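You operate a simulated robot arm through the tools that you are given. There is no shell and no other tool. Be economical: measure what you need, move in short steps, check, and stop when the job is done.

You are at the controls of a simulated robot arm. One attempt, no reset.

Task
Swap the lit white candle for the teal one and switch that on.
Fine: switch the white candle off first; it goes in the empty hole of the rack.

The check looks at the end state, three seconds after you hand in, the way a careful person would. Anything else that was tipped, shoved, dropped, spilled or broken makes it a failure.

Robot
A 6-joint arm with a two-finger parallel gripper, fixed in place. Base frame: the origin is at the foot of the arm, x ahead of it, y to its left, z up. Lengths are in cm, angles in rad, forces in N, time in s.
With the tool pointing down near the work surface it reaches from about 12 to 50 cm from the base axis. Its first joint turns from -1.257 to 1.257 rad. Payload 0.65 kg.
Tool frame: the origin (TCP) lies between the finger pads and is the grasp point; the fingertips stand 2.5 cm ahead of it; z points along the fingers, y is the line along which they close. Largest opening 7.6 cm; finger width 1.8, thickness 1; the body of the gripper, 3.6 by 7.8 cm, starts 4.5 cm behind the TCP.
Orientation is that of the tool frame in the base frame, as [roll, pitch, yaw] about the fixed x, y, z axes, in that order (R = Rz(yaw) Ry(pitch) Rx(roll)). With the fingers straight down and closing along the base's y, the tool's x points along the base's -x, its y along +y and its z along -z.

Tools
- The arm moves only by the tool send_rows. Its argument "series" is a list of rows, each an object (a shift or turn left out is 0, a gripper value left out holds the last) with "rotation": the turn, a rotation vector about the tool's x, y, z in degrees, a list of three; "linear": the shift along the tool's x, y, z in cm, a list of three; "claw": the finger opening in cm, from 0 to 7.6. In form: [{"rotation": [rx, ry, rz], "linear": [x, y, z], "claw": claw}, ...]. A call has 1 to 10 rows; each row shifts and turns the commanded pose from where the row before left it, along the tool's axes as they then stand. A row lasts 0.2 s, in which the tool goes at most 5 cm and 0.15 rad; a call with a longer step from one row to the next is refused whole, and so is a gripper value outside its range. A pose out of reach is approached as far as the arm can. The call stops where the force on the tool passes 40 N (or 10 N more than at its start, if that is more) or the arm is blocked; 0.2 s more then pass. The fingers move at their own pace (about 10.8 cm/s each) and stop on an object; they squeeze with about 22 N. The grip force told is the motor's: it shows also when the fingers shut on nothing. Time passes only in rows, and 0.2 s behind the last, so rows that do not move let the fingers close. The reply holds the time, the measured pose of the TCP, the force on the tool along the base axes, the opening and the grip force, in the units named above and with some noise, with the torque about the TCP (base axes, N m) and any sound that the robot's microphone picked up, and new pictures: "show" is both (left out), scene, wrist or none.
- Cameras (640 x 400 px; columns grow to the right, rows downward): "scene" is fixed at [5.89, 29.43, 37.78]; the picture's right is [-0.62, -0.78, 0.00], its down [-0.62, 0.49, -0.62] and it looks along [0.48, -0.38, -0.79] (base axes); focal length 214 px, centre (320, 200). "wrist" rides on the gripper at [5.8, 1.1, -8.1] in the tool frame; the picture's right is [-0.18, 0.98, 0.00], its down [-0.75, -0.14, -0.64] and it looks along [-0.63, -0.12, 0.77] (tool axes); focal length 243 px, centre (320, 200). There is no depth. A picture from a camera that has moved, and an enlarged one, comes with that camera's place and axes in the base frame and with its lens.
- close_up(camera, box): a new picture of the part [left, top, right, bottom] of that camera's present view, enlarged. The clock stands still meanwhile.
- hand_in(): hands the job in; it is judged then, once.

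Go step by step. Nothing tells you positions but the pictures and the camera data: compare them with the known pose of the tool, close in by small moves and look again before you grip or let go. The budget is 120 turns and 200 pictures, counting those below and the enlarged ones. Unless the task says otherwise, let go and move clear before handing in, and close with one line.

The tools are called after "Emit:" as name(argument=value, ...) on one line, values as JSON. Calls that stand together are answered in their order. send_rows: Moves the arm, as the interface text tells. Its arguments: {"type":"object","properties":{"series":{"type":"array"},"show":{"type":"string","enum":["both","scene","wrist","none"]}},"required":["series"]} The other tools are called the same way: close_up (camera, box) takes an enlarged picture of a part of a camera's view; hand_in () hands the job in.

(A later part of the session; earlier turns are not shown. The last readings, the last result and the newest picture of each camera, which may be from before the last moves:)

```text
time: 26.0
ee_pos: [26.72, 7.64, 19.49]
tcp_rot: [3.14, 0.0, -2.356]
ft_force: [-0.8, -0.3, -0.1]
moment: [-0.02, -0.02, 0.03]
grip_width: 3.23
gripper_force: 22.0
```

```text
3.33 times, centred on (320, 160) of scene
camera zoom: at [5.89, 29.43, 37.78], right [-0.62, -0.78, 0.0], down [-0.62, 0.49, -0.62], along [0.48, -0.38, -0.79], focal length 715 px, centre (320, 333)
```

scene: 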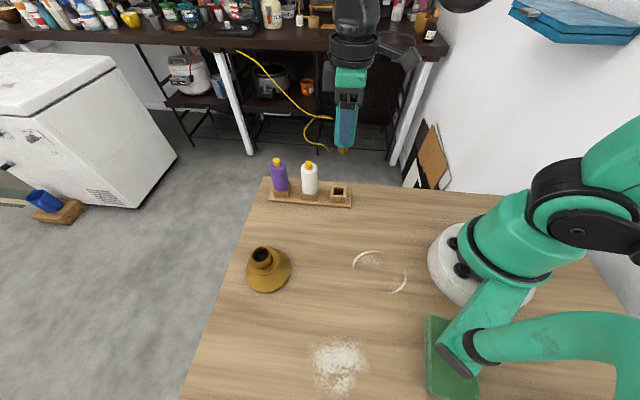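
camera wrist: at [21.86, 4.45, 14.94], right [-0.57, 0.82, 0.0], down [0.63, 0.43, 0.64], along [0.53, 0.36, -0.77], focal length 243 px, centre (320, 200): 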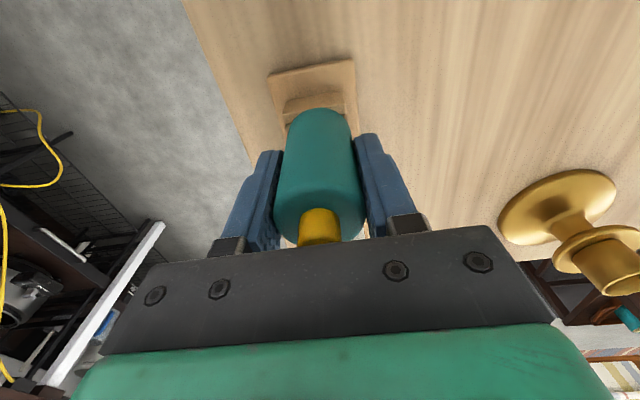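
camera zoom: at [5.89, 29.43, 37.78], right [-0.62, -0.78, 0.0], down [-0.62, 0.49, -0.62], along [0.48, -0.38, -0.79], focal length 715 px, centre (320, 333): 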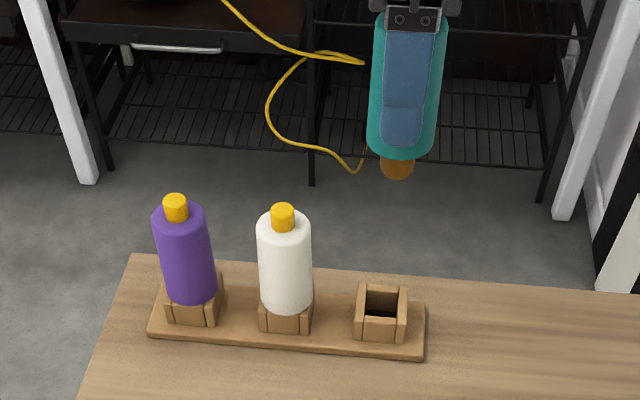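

The teal candle is out with its peg visible. I'll carry it above the holder.

Emit:
send_rows(series=[{"linear": [-1.1, 1.75, 0]}, {"linear": [-2.2, 3.5, 0]}, {"linear": [-2.2, 3.5, 0]}, {"linear": [-2.2, 3.5, 0]}, {"linear": [-2.2, 3.5, 0]}, {"linear": [-1.1, 1.75, 0]}, {"linear": [0, 0, 2]}, {"linear": [0, 0, 2]}, {}])

Emit:
close_up(camera="scene", box=[200, 170, 320, 300])

Emit:
close_up(camera="wrist", box=[250, 10, 390, 140])

```text
time: 28.0
ee_pos: [22.19, 27.64, 15.69]
tcp_rot: [3.139, 0.003, -2.357]
ft_force: [0.9, -0.2, -1.0]
moment: [-0.01, 0.03, -0.01]
grip_width: 3.22
gripper_force: 22.3
camera wrist: at [17.32, 24.49, 23.76], right [-0.57, 0.82, 0.0], down [0.63, 0.43, 0.64], along [0.53, 0.36, -0.77], focal length 243 px, centre (320, 200)
```

scene: 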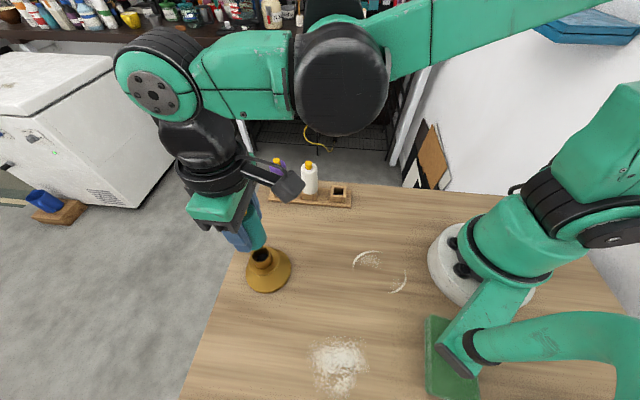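
wrist: 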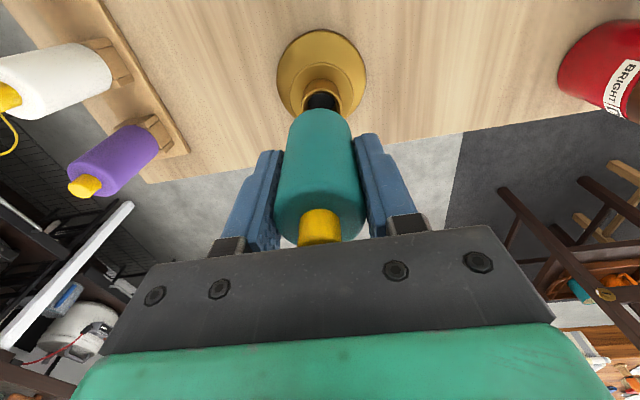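

```text
3.08 times, centred on (260, 235) of scene
camera zoom: at [5.89, 29.43, 37.78], right [-0.62, -0.78, 0.0], down [-0.62, 0.49, -0.62], along [0.48, -0.38, -0.79], focal length 660 px, centre (505, 92)
```

zoom: 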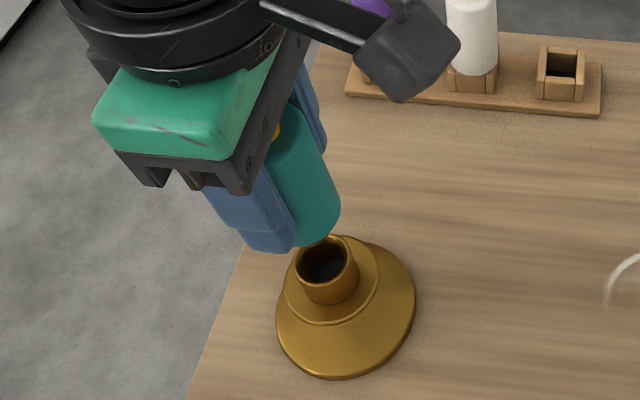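

```text
3.08 times, centred on (320, 75) of wrist
camera zoom: at [17.32, 24.49, 23.76], right [-0.57, 0.82, 0.0], down [0.63, 0.43, 0.64], along [0.53, 0.36, -0.77], focal length 746 px, centre (320, 585)
```

zoom: 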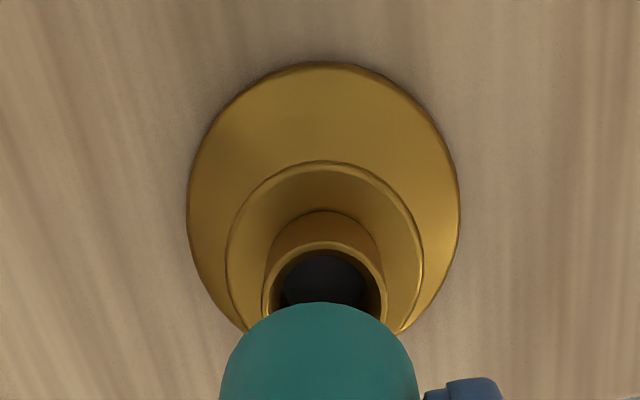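

The bore is nearly centred, needing +0.09 in tool y. I'll lower to just above the rim and check.

Emit:
send_rows(series=[{"linear": [0, 0.09, 1]}, {"linear": [0, 0, 1]}, {"linear": [0, 0, 0.3]}, {}], show="none")

Emit:
close_up(camera="scene", box=[230, 220, 300, 290])

Emit:
close_up(camera="wrist", box=[250, 10, 390, 140])

```text
time: 29.0
ee_pos: [22.12, 27.82, 13.4]
tcp_rot: [3.14, 0.002, -2.356]
ft_force: [-0.9, -1.0, -1.5]
moment: [-0.01, 0.02, 0.03]
grip_width: 3.27
gripper_force: 22.4
```

```text
5.71 times, centred on (265, 255) of scene
camera zoom: at [5.89, 29.43, 37.78], right [-0.62, -0.78, 0.0], down [-0.62, 0.49, -0.62], along [0.48, -0.38, -0.79], focal length 1226 px, centre (634, -114)
```

zoom: 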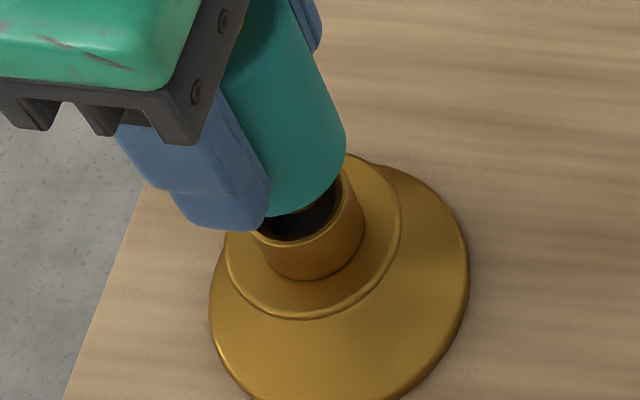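

```text
3.08 times, centred on (320, 75) of wrist
camera zoom: at [17.27, 24.57, 21.49], right [-0.57, 0.82, 0.0], down [0.63, 0.43, 0.64], along [0.53, 0.36, -0.77], focal length 746 px, centre (320, 585)
```

zoom: 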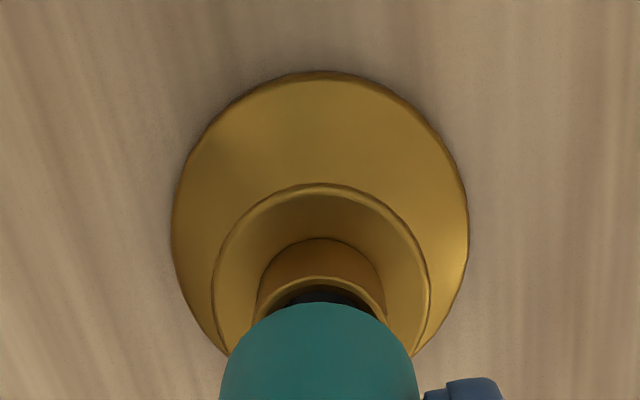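

Emit:
send_rows(series=[{"linear": [0, 0, 0.3]}, {"linear": [0, 0, 0.3]}, {"linear": [0, 0, 0.2]}, {}], show="none")

Emit:
close_up(camera="scene", box=[230, 220, 300, 290])

```text
time: 30.0
ee_pos: [22.27, 27.87, 12.61]
tcp_rot: [3.141, 0.002, -2.355]
ft_force: [0.3, -0.4, -1.3]
moment: [0.02, -0.03, -0.01]
grip_width: 3.26
gripper_force: 22.0
```

```text
5.71 times, centred on (265, 255) of scene
camera zoom: at [5.89, 29.43, 37.78], right [-0.62, -0.78, 0.0], down [-0.62, 0.49, -0.62], along [0.48, -0.38, -0.79], focal length 1226 px, centre (634, -114)
```

zoom: 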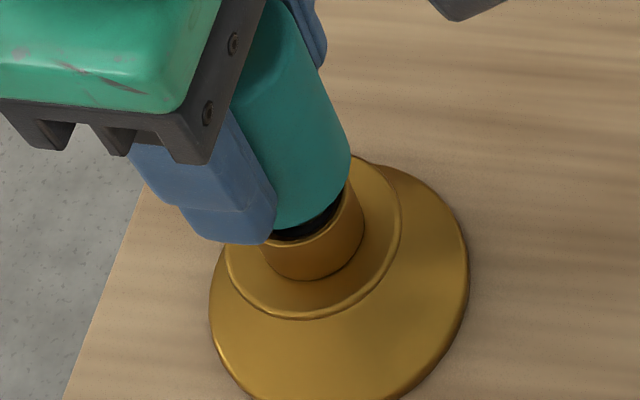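

It's entering the bore with no contact force. I'll continue down to near the seat.

Emit:
send_rows(series=[{"linear": [0, 0, 0.3]}, {"linear": [0, 0, 0.3]}, {"linear": [0, 0, 0.3]}, {"linear": [0, 0, 0.3]}, {"linear": [0, 0, 0.15]}, {}], show="none")

Emit:
close_up(camera="scene", box=[230, 220, 300, 290])

```text
time: 31.4
ee_pos: [22.16, 27.92, 11.19]
tcp_rot: [3.141, 0.001, -2.354]
ft_force: [-0.5, -0.1, -1.1]
moment: [-0.01, 0.01, 0.01]
grip_width: 3.24
gripper_force: 22.2
```

```text
5.71 times, centred on (265, 255) of scene
camera zoom: at [5.89, 29.43, 37.78], right [-0.62, -0.78, 0.0], down [-0.62, 0.49, -0.62], along [0.48, -0.38, -0.79], focal length 1226 px, centre (634, -114)
```

zoom: 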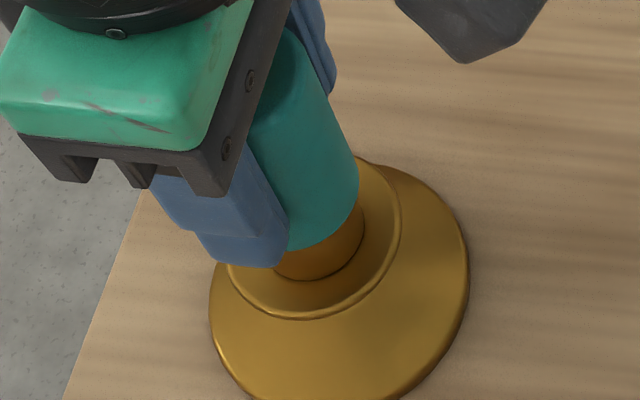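

Emit:
send_rows(series=[{"linear": [0, 0, 0.1]}, {"linear": [0, 0, 0.08]}, {"linear": [0, 0, 0.08]}, {}], show="none")

```text
time: 32.4
ee_pos: [22.18, 27.94, 11.16]
tcp_rot: [3.141, 0.003, -2.356]
ft_force: [2.9, -0.5, 3.7]
moment: [-0.05, -0.17, 0.01]
grip_width: 3.21
gripper_force: 22.1
```

Emit:
send_rows(series=[{"linear": [0, 0, 0.06]}, {}, {}], show="wrist")

Emit:
close_up(camera="scene", box=[230, 220, 300, 290])

```text
time: 33.2
ee_pos: [22.16, 27.84, 10.84]
tcp_rot: [-3.141, 0.004, -2.357]
ft_force: [24.4, 1.7, 1.8]
moment: [0.08, -0.51, 0.06]
grip_width: 3.23
gripper_force: 21.8
camera wrist: at [17.24, 24.58, 18.97], right [-0.56, 0.83, 0.0], down [0.63, 0.43, 0.65], along [0.53, 0.36, -0.76], focal length 243 px, centre (320, 200)
```

wrist: 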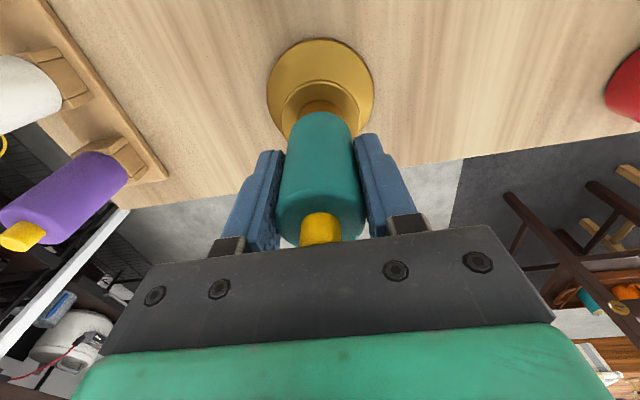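

```text
5.71 times, centred on (265, 255) of scene
camera zoom: at [5.9, 29.43, 37.78], right [-0.62, -0.78, 0.0], down [-0.62, 0.49, -0.62], along [0.48, -0.38, -0.79], focal length 1226 px, centre (634, -114)
```

zoom: 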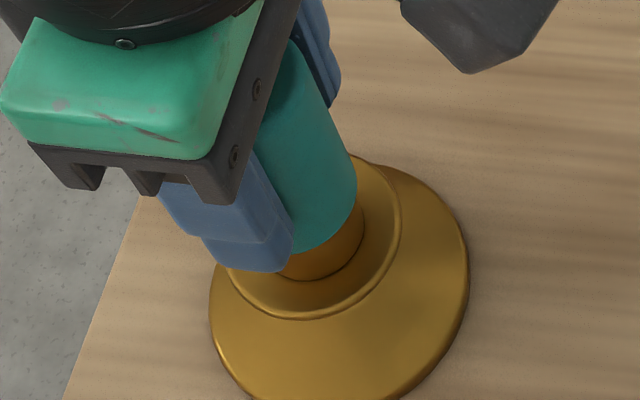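

There's a 24 N side force along +x, so the peg is binding on the bore. I'll back off 0.15 and see how it relaxes.

Emit:
send_rows(series=[{"linear": [-0.05, -0.05, -0.1]}, {"linear": [0, 0, -0.05]}, {}], show="none")

Emit:
close_up(camera="scene", box=[230, 220, 300, 290])

```text
time: 34.0
ee_pos: [22.1, 27.94, 11.11]
tcp_rot: [3.139, 0.002, -2.359]
ft_force: [-0.1, 0.1, 0.4]
moment: [0.0, 0.0, -0.02]
grip_width: 3.21
gripper_force: 22.4
```

```text
5.71 times, centred on (265, 255) of scene
camera zoom: at [5.89, 29.43, 37.78], right [-0.62, -0.78, 0.0], down [-0.62, 0.49, -0.62], along [0.48, -0.38, -0.79], focal length 1226 px, centre (634, -114)
```

zoom: 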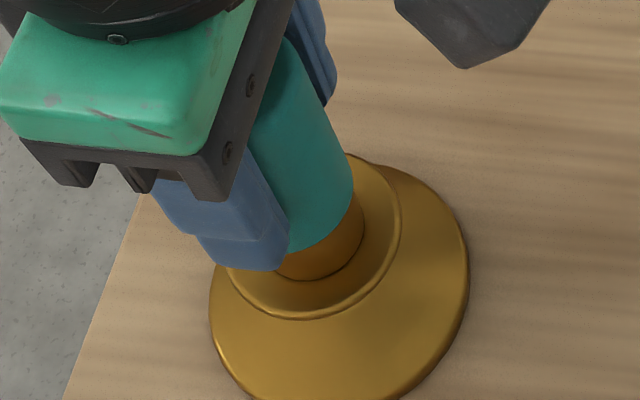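

Emit:
send_rows(series=[{"linear": [-0.05, -0.02, 0.05]}, {"linear": [0, 0, 0.05]}, {}], show="none")

```text
time: 34.8
ee_pos: [22.15, 27.86, 11.11]
tcp_rot: [3.139, 0.002, -2.356]
ft_force: [-0.9, 0.1, 1.3]
moment: [-0.02, -0.03, 0.02]
grip_width: 3.21
gripper_force: 21.8
```

Emit:
send_rows(series=[{"linear": [0, 0, 0.06]}, {}], show="none")

Emit:
close_up(camera="scene", box=[230, 220, 300, 290])

```text
time: 35.4
ee_pos: [22.34, 27.89, 10.94]
tcp_rot: [3.142, 0.001, -2.358]
ft_force: [-0.1, 0.4, 1.9]
moment: [0.02, 0.02, 0.01]
grip_width: 3.23
gripper_force: 21.6
```

```text
5.71 times, centred on (265, 255) of scene
camera zoom: at [5.89, 29.43, 37.78], right [-0.62, -0.78, 0.0], down [-0.62, 0.49, -0.62], along [0.48, -0.38, -0.79], focal length 1226 px, centre (634, -114)
```

zoom: 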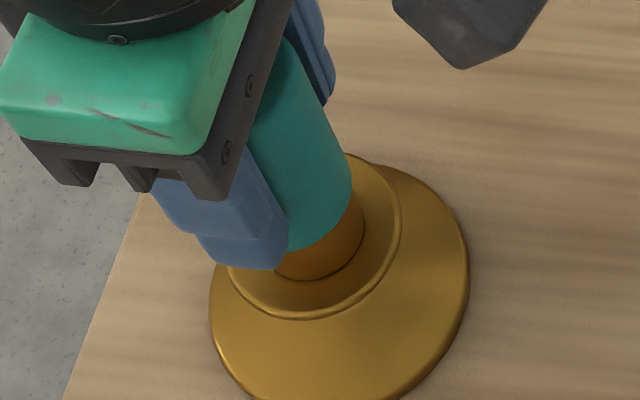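

Emit:
send_rows(series=[{"linear": [0, 0, 0.06]}, {"linear": [0, 0, 0.05]}, {}], show="none")

```text
time: 36.2
ee_pos: [22.25, 27.92, 10.98]
tcp_rot: [3.14, 0.002, -2.356]
ft_force: [-0.6, 1.5, 18.8]
moment: [0.05, 0.02, -0.04]
grip_width: 3.23
gripper_force: 22.4
```

Seated, with 19 N vertical and no side load. I'll relax, release and rise.

Emit:
send_rows(series=[{"linear": [0, 0, -0.1]}, {"claw": 5}, {"claw": 7.6}, {}, {"linear": [0, 0, -1]}, {"linear": [0, 0, -3]}, {"linear": [0, 0, -3]}, {"linear": [0, 0, -2.5]}, {}])

Emit:
close_up(camera="wrist", box=[220, 20, 420, 160])

Emit:
close_up(camera="scene", box=[220, 210, 316, 300])

```text
time: 38.2
ee_pos: [22.45, 27.91, 20.45]
tcp_rot: [3.14, 0.0, -2.357]
ft_force: [-1.2, 0.6, 0.0]
moment: [0.01, -0.04, 0.01]
grip_width: 7.6
gripper_force: 0.1
camera wrist: at [17.58, 24.66, 28.54], right [-0.57, 0.82, 0.0], down [0.63, 0.43, 0.64], along [0.53, 0.36, -0.77], focal length 243 px, centre (320, 200)
```

scene: 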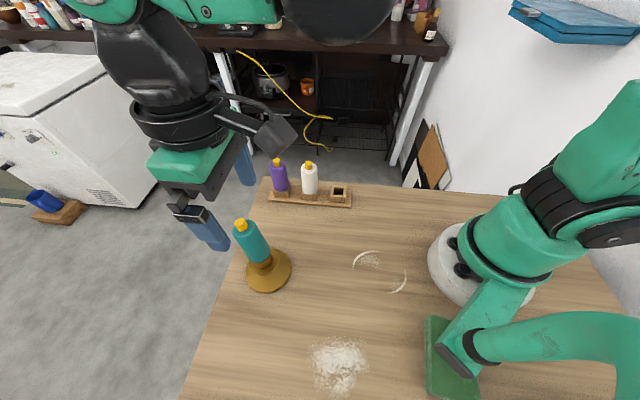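
wrist: 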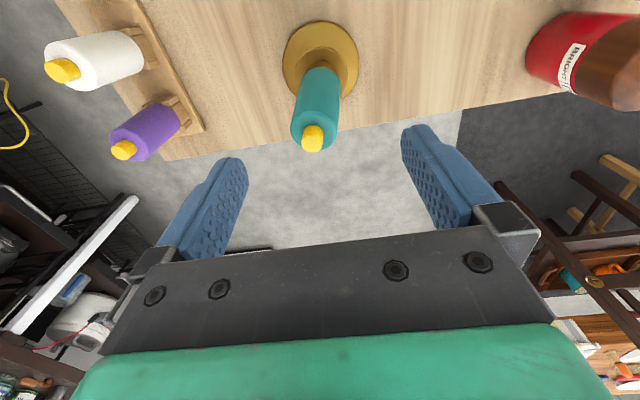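

```text
2.86 times, centred on (320, 90) of wrist
camera zoom: at [17.58, 24.66, 28.54], right [-0.57, 0.82, 0.0], down [0.63, 0.43, 0.64], along [0.53, 0.36, -0.77], focal length 693 px, centre (320, 514)
```

zoom: 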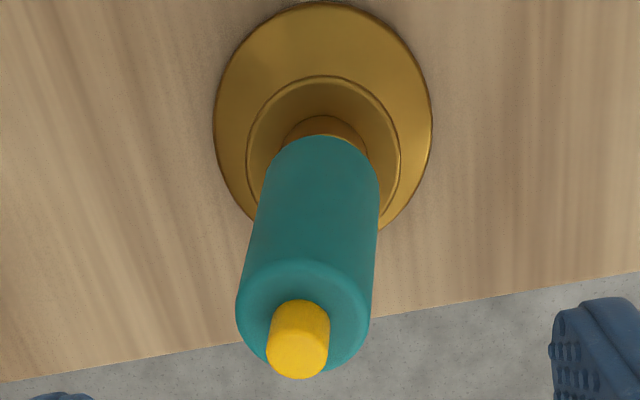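

```text
4.44 times, centred on (268, 255) of scene
camera zoom: at [5.89, 29.43, 37.78], right [-0.62, -0.78, 0.0], down [-0.62, 0.49, -0.62], along [0.48, -0.38, -0.79], focal length 953 px, centre (551, -44)
```

zoom: 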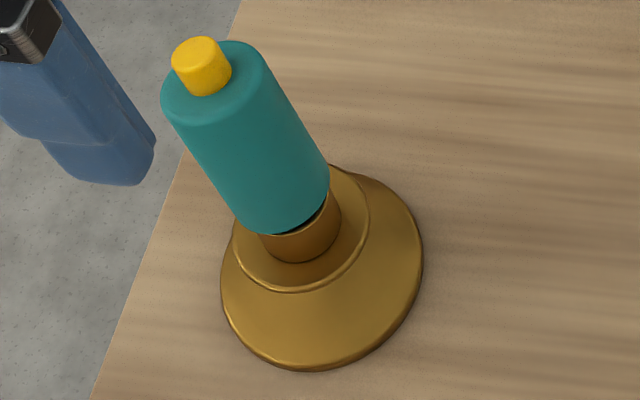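

The teal candle is leaning about 8°, so it isn't seated squarely; the holder itself hasn't moved. I'll regrip it, which squares it across the fingers, and then straighten the rest with a small sideways shift.

Emit:
send_rows(series=[{"linear": [0, 0.1, 3]}, {"linear": [0, 0, 3]}, {"linear": [0, 0, 2]}, {"linear": [0, 0, 1]}, {}], show="wrist")

Emit:
close_up(camera="scene", box=[210, 200, 300, 290])

```text
time: 39.4
ee_pos: [22.24, 27.98, 11.36]
tcp_rot: [3.14, 0.003, -2.356]
ft_force: [0.1, -0.4, 0.3]
moment: [0.01, 0.02, 0.0]
grip_width: 7.6
gripper_force: 0.1
camera wrist: at [17.37, 24.67, 19.46], right [-0.57, 0.82, 0.0], down [0.63, 0.43, 0.64], along [0.53, 0.36, -0.77], focal length 243 px, centre (320, 200)
```

wrist: 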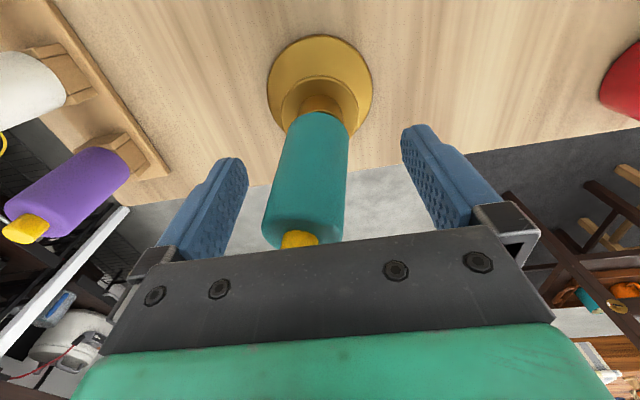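

```text
4.44 times, centred on (255, 245) of scene
camera zoom: at [5.89, 29.43, 37.78], right [-0.62, -0.78, 0.0], down [-0.62, 0.49, -0.62], along [0.48, -0.38, -0.79], focal length 953 px, centre (609, 0)
```

zoom: 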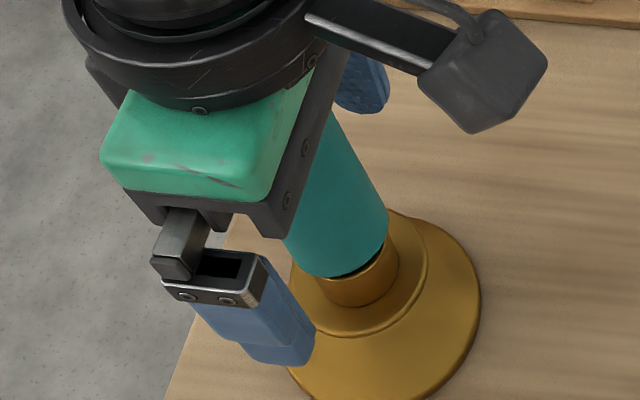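

Emit:
send_rows(series=[{"claw": 5}, {"claw": 4}, {"claw": 3.5}, {"claw": 2.8}, {}, {}], show="wrist")

Emit:
close_up(camera="scene", box=[210, 200, 300, 290])

```text
time: 40.8
ee_pos: [22.19, 27.99, 11.46]
tcp_rot: [3.139, 0.0, -2.355]
ft_force: [0.5, -0.1, -0.3]
moment: [0.0, 0.05, -0.01]
grip_width: 3.2
gripper_force: 21.9
camera wrist: at [17.37, 24.67, 19.48], right [-0.57, 0.82, 0.0], down [0.63, 0.43, 0.64], along [0.53, 0.36, -0.77], focal length 243 px, centre (320, 200)
```

wrist: 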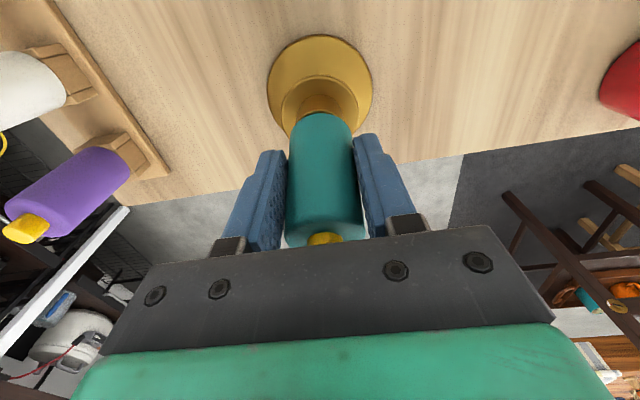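

```text
4.44 times, centred on (255, 245) of scene
camera zoom: at [5.89, 29.43, 37.78], right [-0.62, -0.78, 0.0], down [-0.62, 0.49, -0.62], along [0.48, -0.38, -0.79], focal length 953 px, centre (609, 0)
```

zoom: 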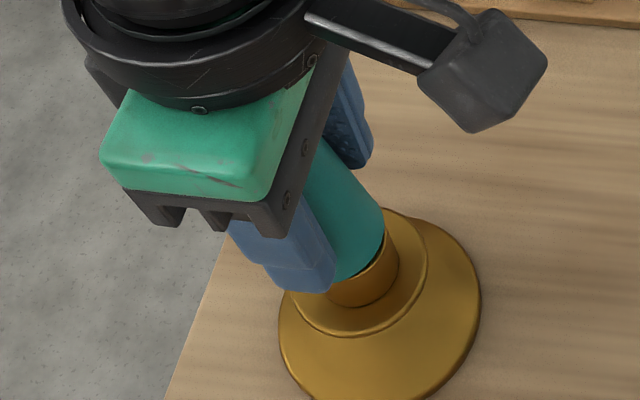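

The y lean is corrected. Next I'll shift in tool +x to bring the remaining lean upright, in small steps.

Emit:
send_rows(series=[{"linear": [0.1, 0, -0.05]}, {"linear": [0.1, 0, -0.05]}, {"linear": [0.1, 0, 0]}, {}], show="wrist")

Emit:
close_up(camera="scene", box=[210, 200, 300, 290])

```text
time: 41.8
ee_pos: [22.03, 27.67, 11.45]
tcp_rot: [3.139, 0.003, -2.356]
ft_force: [5.7, 10.8, 1.9]
moment: [0.64, -0.3, -0.02]
grip_width: 3.09
gripper_force: 22.2
camera wrist: at [17.11, 24.49, 19.54], right [-0.57, 0.82, 0.0], down [0.63, 0.43, 0.64], along [0.53, 0.37, -0.76], focal length 243 px, centre (320, 200)
```

wrist: 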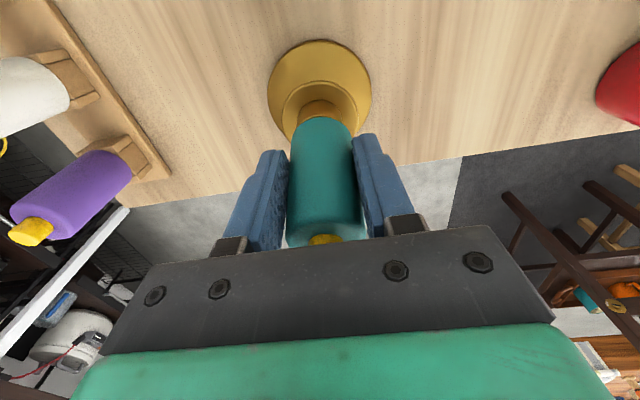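

```text
4.44 times, centred on (255, 245) of scene
camera zoom: at [5.89, 29.43, 37.78], right [-0.62, -0.78, 0.0], down [-0.62, 0.49, -0.62], along [0.48, -0.38, -0.79], focal length 953 px, centre (609, 0)
```

zoom: 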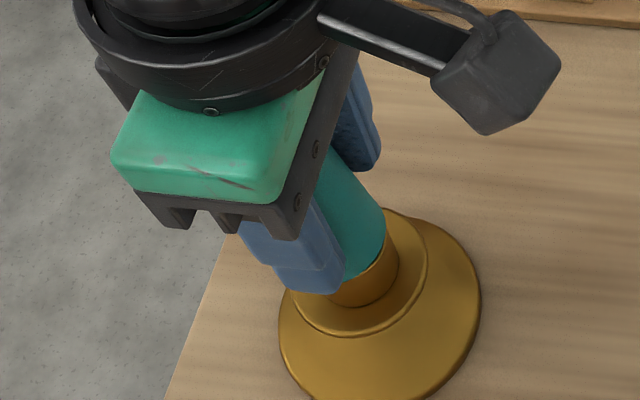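

The pads are slipping off in x rather than straightening the candle. I'll undo the shift, release, go up, and rotate the gripper 90° so the fingers close along the lean direction.

Emit:
send_rows(series=[{"linear": [-0.15, 0, 0.05]}, {"linear": [-0.15, 0, 0.05]}, {"claw": 4}, {"claw": 7.6}, {}, {"linear": [0, 0, -2]}, {"linear": [0, 0, -3]}, {"linear": [0, 0, -4]}, {}])

Emit:
close_up(camera="scene", box=[210, 200, 300, 290])

Emit:
close_up(camera="wrist", box=[220, 20, 420, 160])

```text
time: 43.8
ee_pos: [22.24, 28.08, 20.29]
tcp_rot: [3.14, 0.003, -2.356]
ft_force: [-0.4, 0.5, 0.3]
moment: [-0.02, -0.02, -0.03]
grip_width: 7.6
gripper_force: 0.0
camera wrist: at [17.31, 24.81, 28.26], right [-0.57, 0.82, 0.0], down [0.63, 0.43, 0.64], along [0.53, 0.36, -0.77], focal length 243 px, centre (320, 200)
```

scene: 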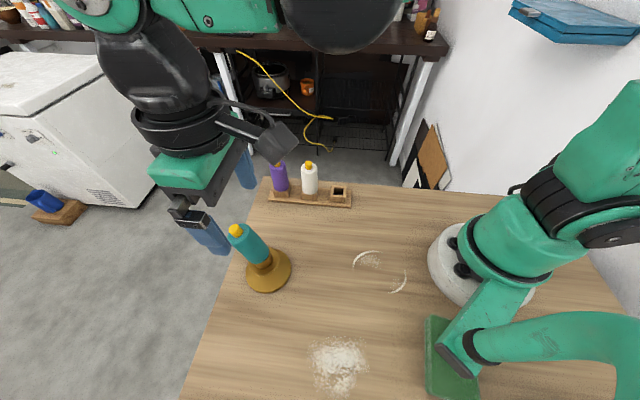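
wrist: 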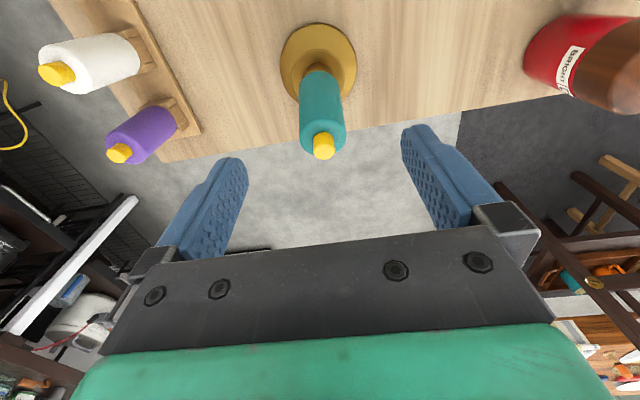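

```text
4.44 times, centred on (255, 245) of scene
camera zoom: at [5.89, 29.43, 37.78], right [-0.62, -0.78, 0.0], down [-0.62, 0.49, -0.62], along [0.48, -0.38, -0.79], focal length 953 px, centre (609, 0)
```

zoom: 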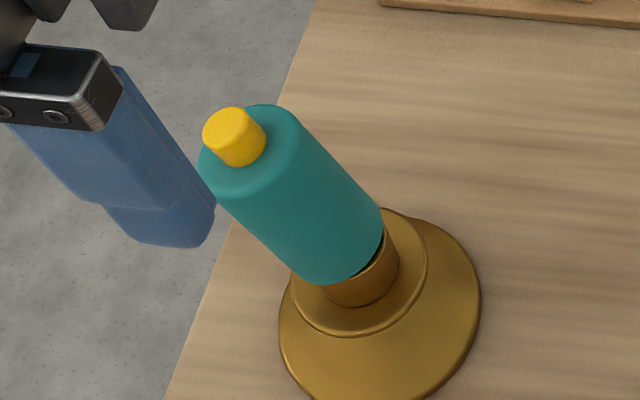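

```text
2.86 times, centred on (320, 90) of wrist
camera zoom: at [17.31, 24.81, 28.26], right [-0.57, 0.82, 0.0], down [0.63, 0.43, 0.64], along [0.53, 0.36, -0.77], focal length 693 px, centre (320, 514)
```

zoom: 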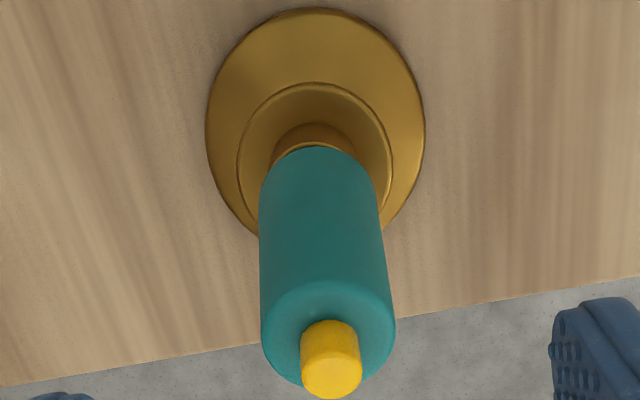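

The candle now leans about 13°, purely along tool -x. I'll rotate the tool 90° up here so the fingers close along the lean.

Emit:
send_rows(series=[{"rotation": [0, 0, 7.5], "linear": [-0.19, -0.09, 0]}, {"rotation": [0, 0, 7.5]}, {"rotation": [0, 0, 7.5]}, {"rotation": [0, 0, 7.5]}, {"rotation": [0, 0, 7.5]}, {"rotation": [0, 0, 7.5]}, {"rotation": [0, 0, 7.5]}, {"rotation": [0, 0, 7.5]}, {"rotation": [0, 0, 7.5]}, {"rotation": [0, 0, 7.5]}], show="none")

Emit:
send_rows(series=[{"rotation": [0, 0, 7.5]}, {"rotation": [0, 0, 7.5]}, {}])

Emit:
close_up(camera="wrist", box=[200, 20, 440, 170])

```text
time: 46.0
ee_pos: [22.38, 28.0, 20.45]
tcp_rot: [3.141, 0.001, 2.617]
ft_force: [-0.7, -0.9, -0.5]
moment: [0.0, -0.01, 0.0]
grip_width: 7.59
gripper_force: 0.0
```

```text
time: 46.8
ee_pos: [22.52, 27.93, 20.36]
tcp_rot: [3.141, -0.003, 2.355]
ft_force: [0.3, 0.3, 0.3]
moment: [-0.01, 0.0, -0.03]
grip_width: 7.62
gripper_force: 0.0
camera wrist: at [19.09, 32.98, 28.45], right [0.83, 0.56, 0.0], down [0.43, -0.63, 0.64], along [0.36, -0.53, -0.77], focal length 243 px, centre (320, 200)
```

scene: 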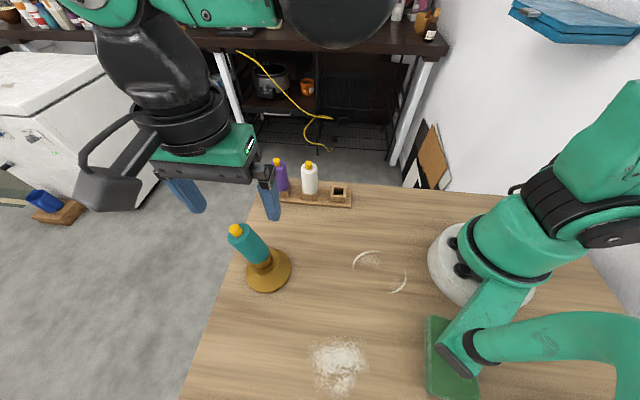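
wrist: 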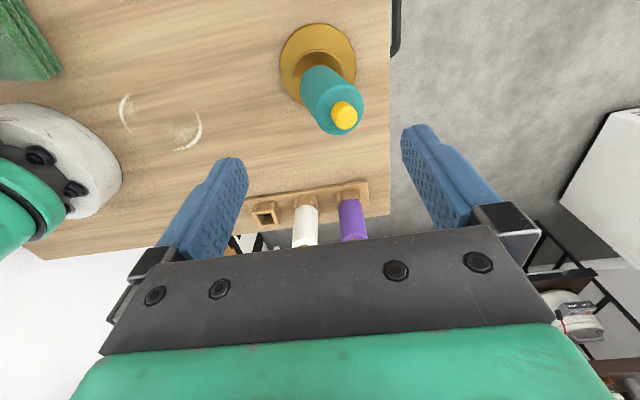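

```text
2.67 times, centred on (320, 95) of wrist
camera zoom: at [19.09, 32.98, 28.45], right [0.83, 0.56, 0.0], down [0.43, -0.63, 0.64], along [0.36, -0.53, -0.77], focal length 647 px, centre (320, 480)
```

zoom: 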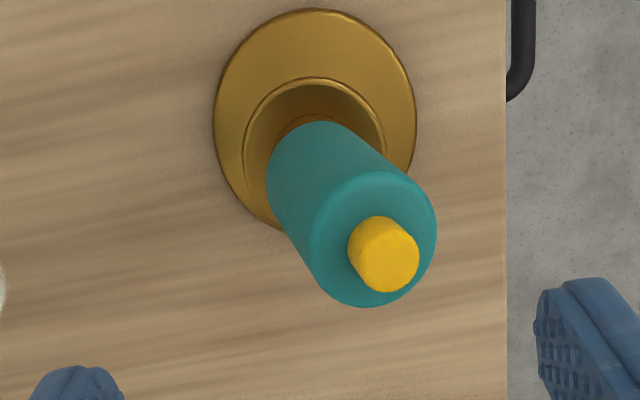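

The lean is now along the closing axis. I'll shift +0.5 in y towards the lean, descend and close gently to stand it up.

Emit:
send_rows(series=[{"linear": [0, 0.5, 3]}, {"linear": [0, 0, 3]}, {"linear": [0, 0, 2]}, {"linear": [0, 0, 1]}, {}])

Emit:
close_up(camera="scene", box=[210, 200, 300, 290])

```text
time: 48.0
ee_pos: [22.74, 28.48, 11.37]
tcp_rot: [3.141, -0.002, 2.356]
ft_force: [0.4, 0.0, 0.0]
moment: [0.02, 0.02, -0.02]
grip_width: 7.62
gripper_force: 0.1
camera wrist: at [19.38, 33.42, 19.5], right [0.82, 0.57, 0.0], down [0.43, -0.63, 0.64], along [0.36, -0.53, -0.77], focal length 243 px, centre (320, 200)
```

scene: 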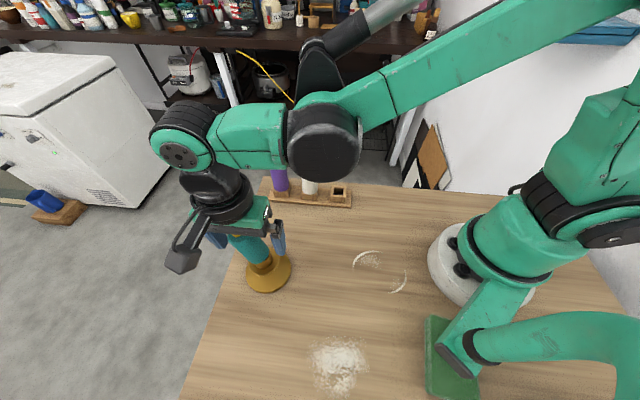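
wrist: 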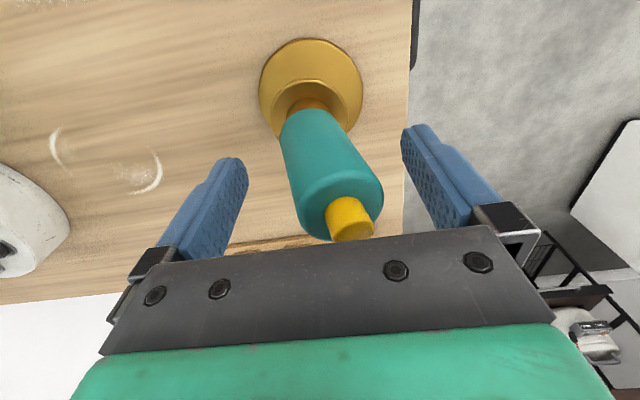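

```text
4.44 times, centred on (255, 245) of scene
camera zoom: at [5.89, 29.43, 37.78], right [-0.62, -0.78, 0.0], down [-0.62, 0.49, -0.62], along [0.48, -0.38, -0.79], focal length 953 px, centre (609, 0)
```

zoom: 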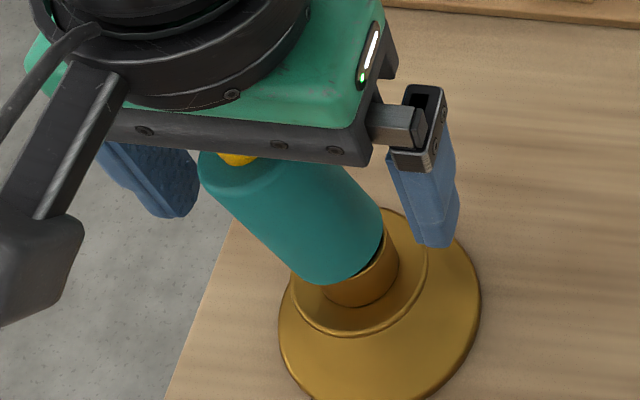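

I'll close partway, shift back to push it upright, then close fully.

Emit:
send_rows(series=[{"claw": 5.5}, {"claw": 4.6}, {"linear": [0, -0.15, 0]}, {"linear": [0, -0.15, 0], "claw": 4.2}, {"linear": [0, -0.15, 0]}, {"linear": [0, -0.15, 0], "claw": 3.8}, {"linear": [0, -0.05, 0]}, {}])

Emit:
close_up(camera="scene", box=[210, 200, 300, 290])

```text
time: 49.8
ee_pos: [22.37, 27.87, 11.38]
tcp_rot: [3.14, -0.001, 2.356]
ft_force: [-0.3, 0.0, -0.6]
moment: [-0.01, -0.01, 0.0]
grip_width: 3.76
gripper_force: 0.1
camera wrist: at [18.91, 32.87, 19.49], right [0.82, 0.57, 0.0], down [0.43, -0.63, 0.64], along [0.36, -0.53, -0.77], focal length 243 px, centre (320, 200)
```

scene: 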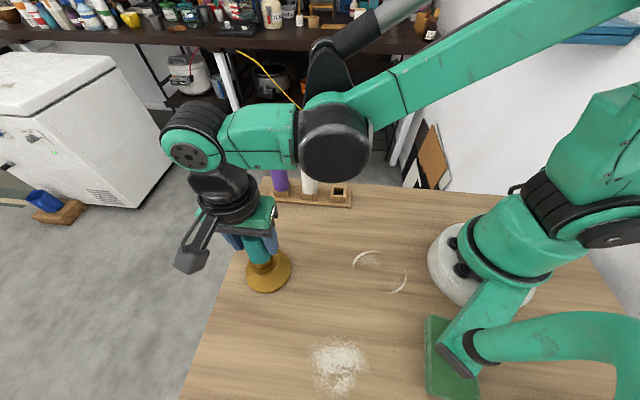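
wrist: 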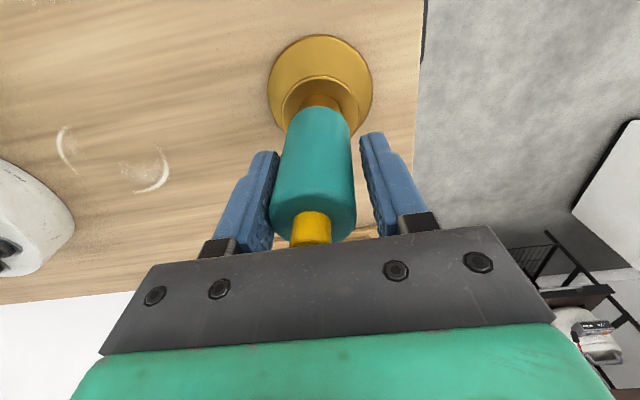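

```text
4.44 times, centred on (255, 245) of scene
camera zoom: at [5.89, 29.43, 37.78], right [-0.62, -0.78, 0.0], down [-0.62, 0.49, -0.62], along [0.48, -0.38, -0.79], focal length 953 px, centre (609, 0)
```

zoom: 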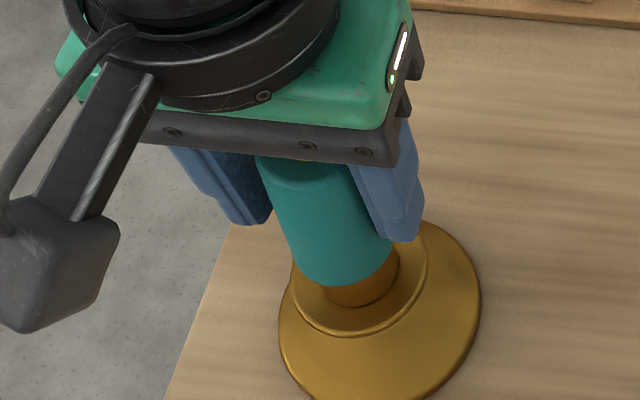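

The candle is now nearly upright and loose between the fingers, and at full seating height. I'll close to square it, press down lightly, and read the force.

Emit:
send_rows(series=[{"claw": 3.5}, {"claw": 3.2}, {"claw": 2.8}, {}, {"linear": [0, 0, 0.06]}, {"linear": [0, 0, 0.06]}, {}], show="wrist")

Emit:
close_up(camera="scene", box=[210, 200, 300, 290])

```text
time: 51.4
ee_pos: [22.24, 27.87, 11.42]
tcp_rot: [-3.142, -0.001, 2.357]
ft_force: [0.1, -0.4, 1.7]
moment: [0.0, 0.02, -0.02]
grip_width: 3.07
gripper_force: 22.0
camera wrist: at [18.97, 32.86, 19.33], right [0.82, 0.57, 0.0], down [0.43, -0.63, 0.64], along [0.36, -0.53, -0.77], focal length 243 px, centre (320, 200)
```

wrist: 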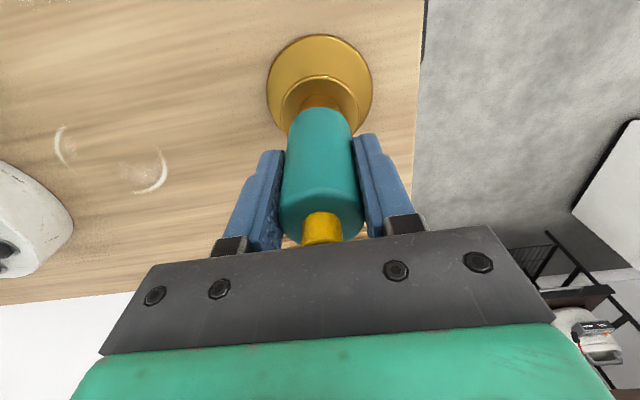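

```text
4.44 times, centred on (255, 245) of scene
camera zoom: at [5.89, 29.43, 37.78], right [-0.62, -0.78, 0.0], down [-0.62, 0.49, -0.62], along [0.48, -0.38, -0.79], focal length 953 px, centre (609, 0)
```

zoom: 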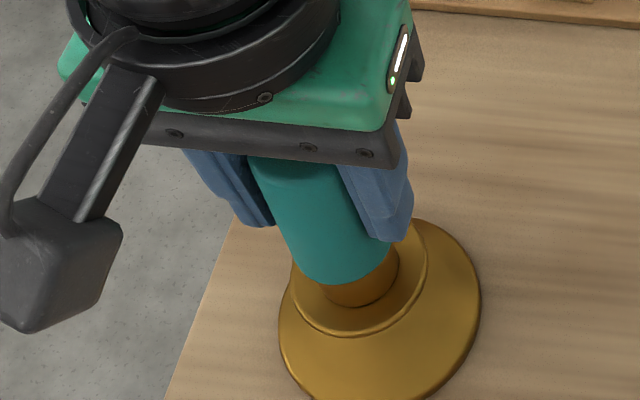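

Emit:
close_up(camera="wrist", box=[220, 20, 420, 260])

Emit:
close_up(camera="scene", box=[240, 220, 300, 280])

```text
1.67 times, centred on (320, 140) of wrist
camera zoom: at [18.97, 32.86, 19.33], right [0.82, 0.57, 0.0], down [0.43, -0.63, 0.64], along [0.36, -0.53, -0.77], focal length 404 px, centre (320, 300)
```

zoom: 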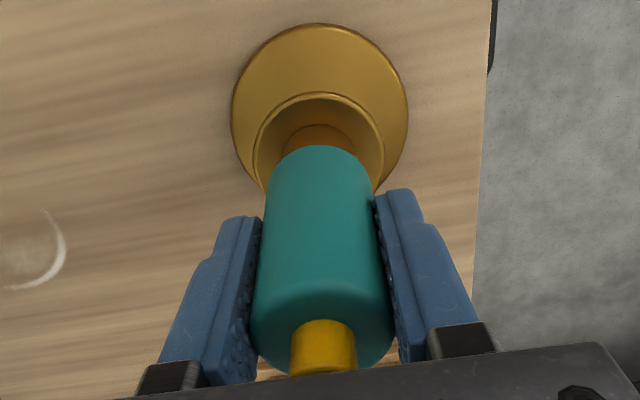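

```text
6.67 times, centred on (270, 250) of scene
camera zoom: at [5.89, 29.43, 37.78], right [-0.62, -0.78, 0.0], down [-0.62, 0.49, -0.62], along [0.48, -0.38, -0.79], focal length 1430 px, centre (653, -133)
```

zoom: 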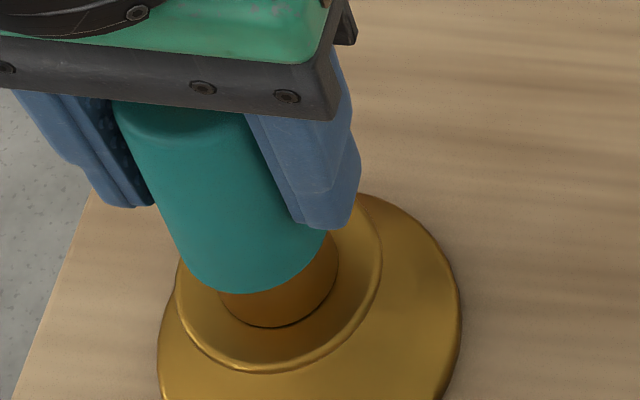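

Emit:
send_rows(series=[{"linear": [0, 0, 0.07]}, {"linear": [0, 0, 0.07]}, {}], show="none")

```text
time: 52.2
ee_pos: [22.28, 27.96, 11.18]
tcp_rot: [-3.141, -0.001, 2.359]
ft_force: [-13.4, 0.4, 15.2]
moment: [0.02, 0.31, 0.13]
grip_width: 3.13
gripper_force: 22.0
```

Emit:
send_rows(series=[{"linear": [0.07, -0.07, 0]}, {}], show="none")

```text
time: 52.8
ee_pos: [22.39, 27.74, 11.13]
tcp_rot: [3.141, 0.001, 2.355]
ft_force: [-0.6, 0.1, 1.6]
moment: [0.02, 0.03, 0.02]
grip_width: 3.11
gripper_force: 21.8
```

The side load released and it slipped further down. Pressing again.

Emit:
send_rows(series=[{"linear": [0, 0, 0.07]}, {"linear": [0, 0, 0.07]}, {}], show="wrist")

Emit:
close_up(camera="scene", box=[240, 220, 300, 280])

```text
time: 53.6
ee_pos: [22.26, 27.93, 10.94]
tcp_rot: [3.139, -0.002, 2.357]
ft_force: [-1.0, -2.6, 18.8]
moment: [-0.1, 0.01, 0.07]
grip_width: 3.07
gripper_force: 21.8
camera wrist: at [18.86, 32.84, 19.06], right [0.82, 0.57, 0.0], down [0.43, -0.63, 0.64], along [0.36, -0.53, -0.77], focal length 243 px, centre (320, 200)
```

wrist: 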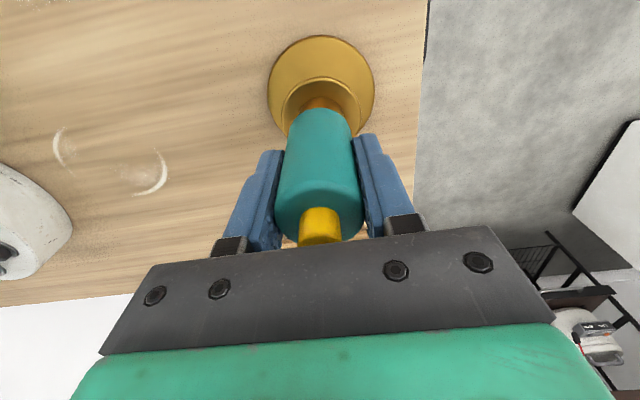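

```text
6.67 times, centred on (270, 250) of scene
camera zoom: at [5.89, 29.43, 37.79], right [-0.62, -0.78, 0.0], down [-0.62, 0.49, -0.62], along [0.48, -0.38, -0.79], focal length 1430 px, centre (653, -133)
```

zoom: 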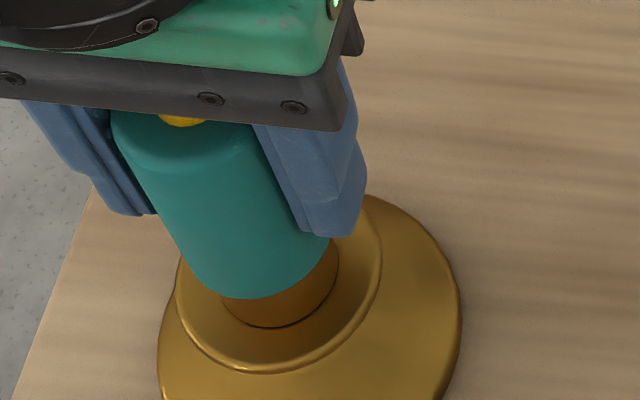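

The body bottom is now at the same level the white one had, with a clean vertical load. Releasing gently.

Emit:
send_rows(series=[{"linear": [0, 0, -0.1]}, {"claw": 3.5}, {"claw": 4}, {"claw": 5}, {"claw": 7.6}, {}, {"linear": [0, 0, -2]}, {"linear": [0, 0, -3.5]}, {"linear": [0, 0, -4]}, {}])

Emit:
close_up(camera="scene", box=[220, 210, 316, 300])

Emit:
close_up(camera="wrist", box=[220, 20, 420, 160])

```text
time: 55.8
ee_pos: [22.29, 27.82, 20.59]
tcp_rot: [3.139, -0.003, 2.356]
ft_force: [0.3, 0.9, -0.2]
moment: [0.02, -0.01, 0.03]
grip_width: 7.62
gripper_force: 0.0
camera wrist: at [18.92, 32.88, 28.57], right [0.82, 0.57, 0.0], down [0.43, -0.63, 0.64], along [0.36, -0.53, -0.77], focal length 243 px, centre (320, 200)
```

scene: 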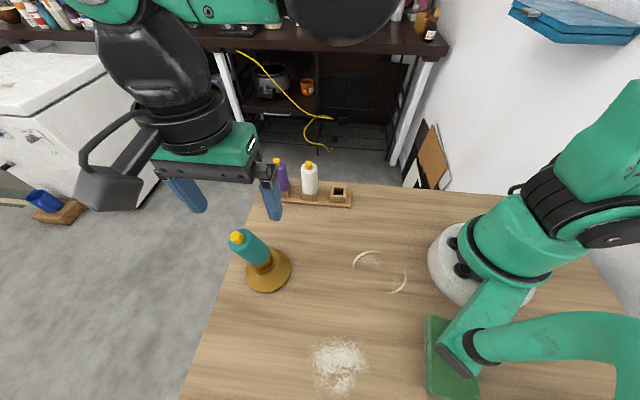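
wrist: 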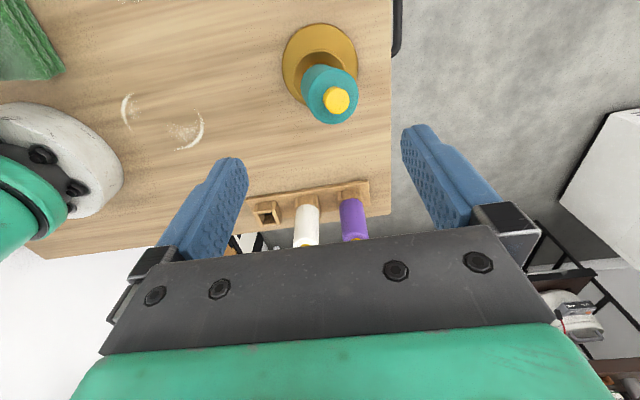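

```text
4.44 times, centred on (268, 255) of scene
camera zoom: at [5.89, 29.43, 37.78], right [-0.62, -0.78, 0.0], down [-0.62, 0.49, -0.62], along [0.48, -0.38, -0.79], focal length 953 px, centre (551, -44)
```

zoom: 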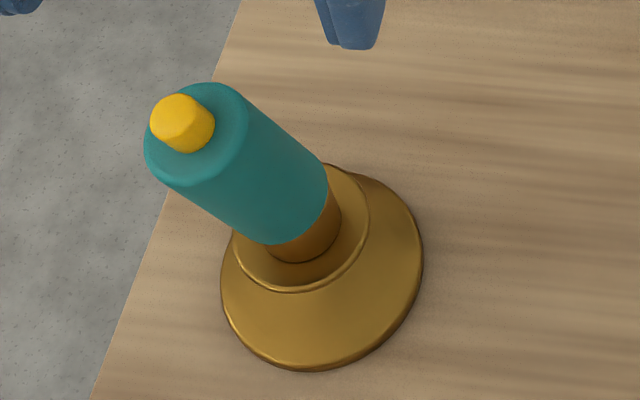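

```text
2.86 times, centred on (320, 90) of wrist
camera zoom: at [18.92, 32.88, 28.57], right [0.82, 0.57, 0.0], down [0.43, -0.63, 0.64], along [0.36, -0.53, -0.77], focal length 693 px, centre (320, 514)
```

zoom: 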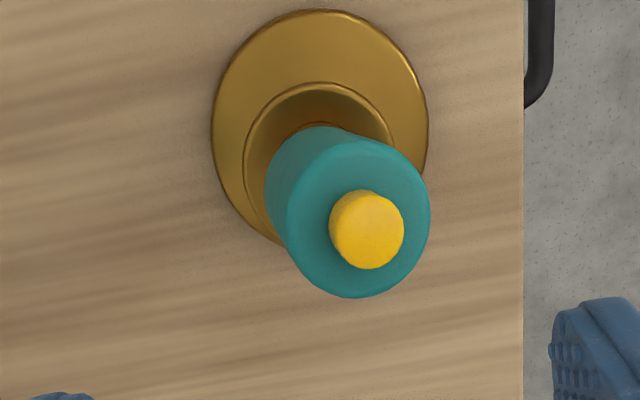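

It still leans, now in another direction. It behaves like a flat-bottomed peg in a loose bore that tips past balance, so it must be released truly upright. I'll turn the closing axis to the present lean direction, about 80° in base, so one symmetric squeeze stands it up in both axes.

Emit:
send_rows(series=[{"rotation": [0, 0, -7]}, {"rotation": [0, 0, -7]}, {"rotation": [0, 0, -7]}, {"rotation": [0, 0, -7]}, {"rotation": [0, 0, -7]}, {}], show="none")

Emit:
close_up(camera="wrist", box=[220, 20, 420, 160])

```text
time: 57.2
ee_pos: [22.22, 27.79, 20.58]
tcp_rot: [3.14, -0.001, 2.968]
ft_force: [-0.3, -0.1, -0.5]
moment: [-0.01, -0.01, 0.03]
grip_width: 7.6
gripper_force: 0.1
```

```text
2.86 times, centred on (320, 90) of wrist
camera zoom: at [16.68, 30.07, 28.66], right [0.35, 0.94, 0.0], down [0.72, -0.27, 0.64], along [0.6, -0.22, -0.77], focal length 693 px, centre (320, 514)
```

zoom: 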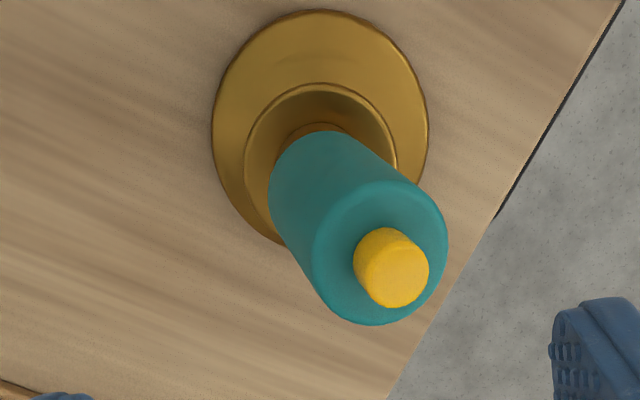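

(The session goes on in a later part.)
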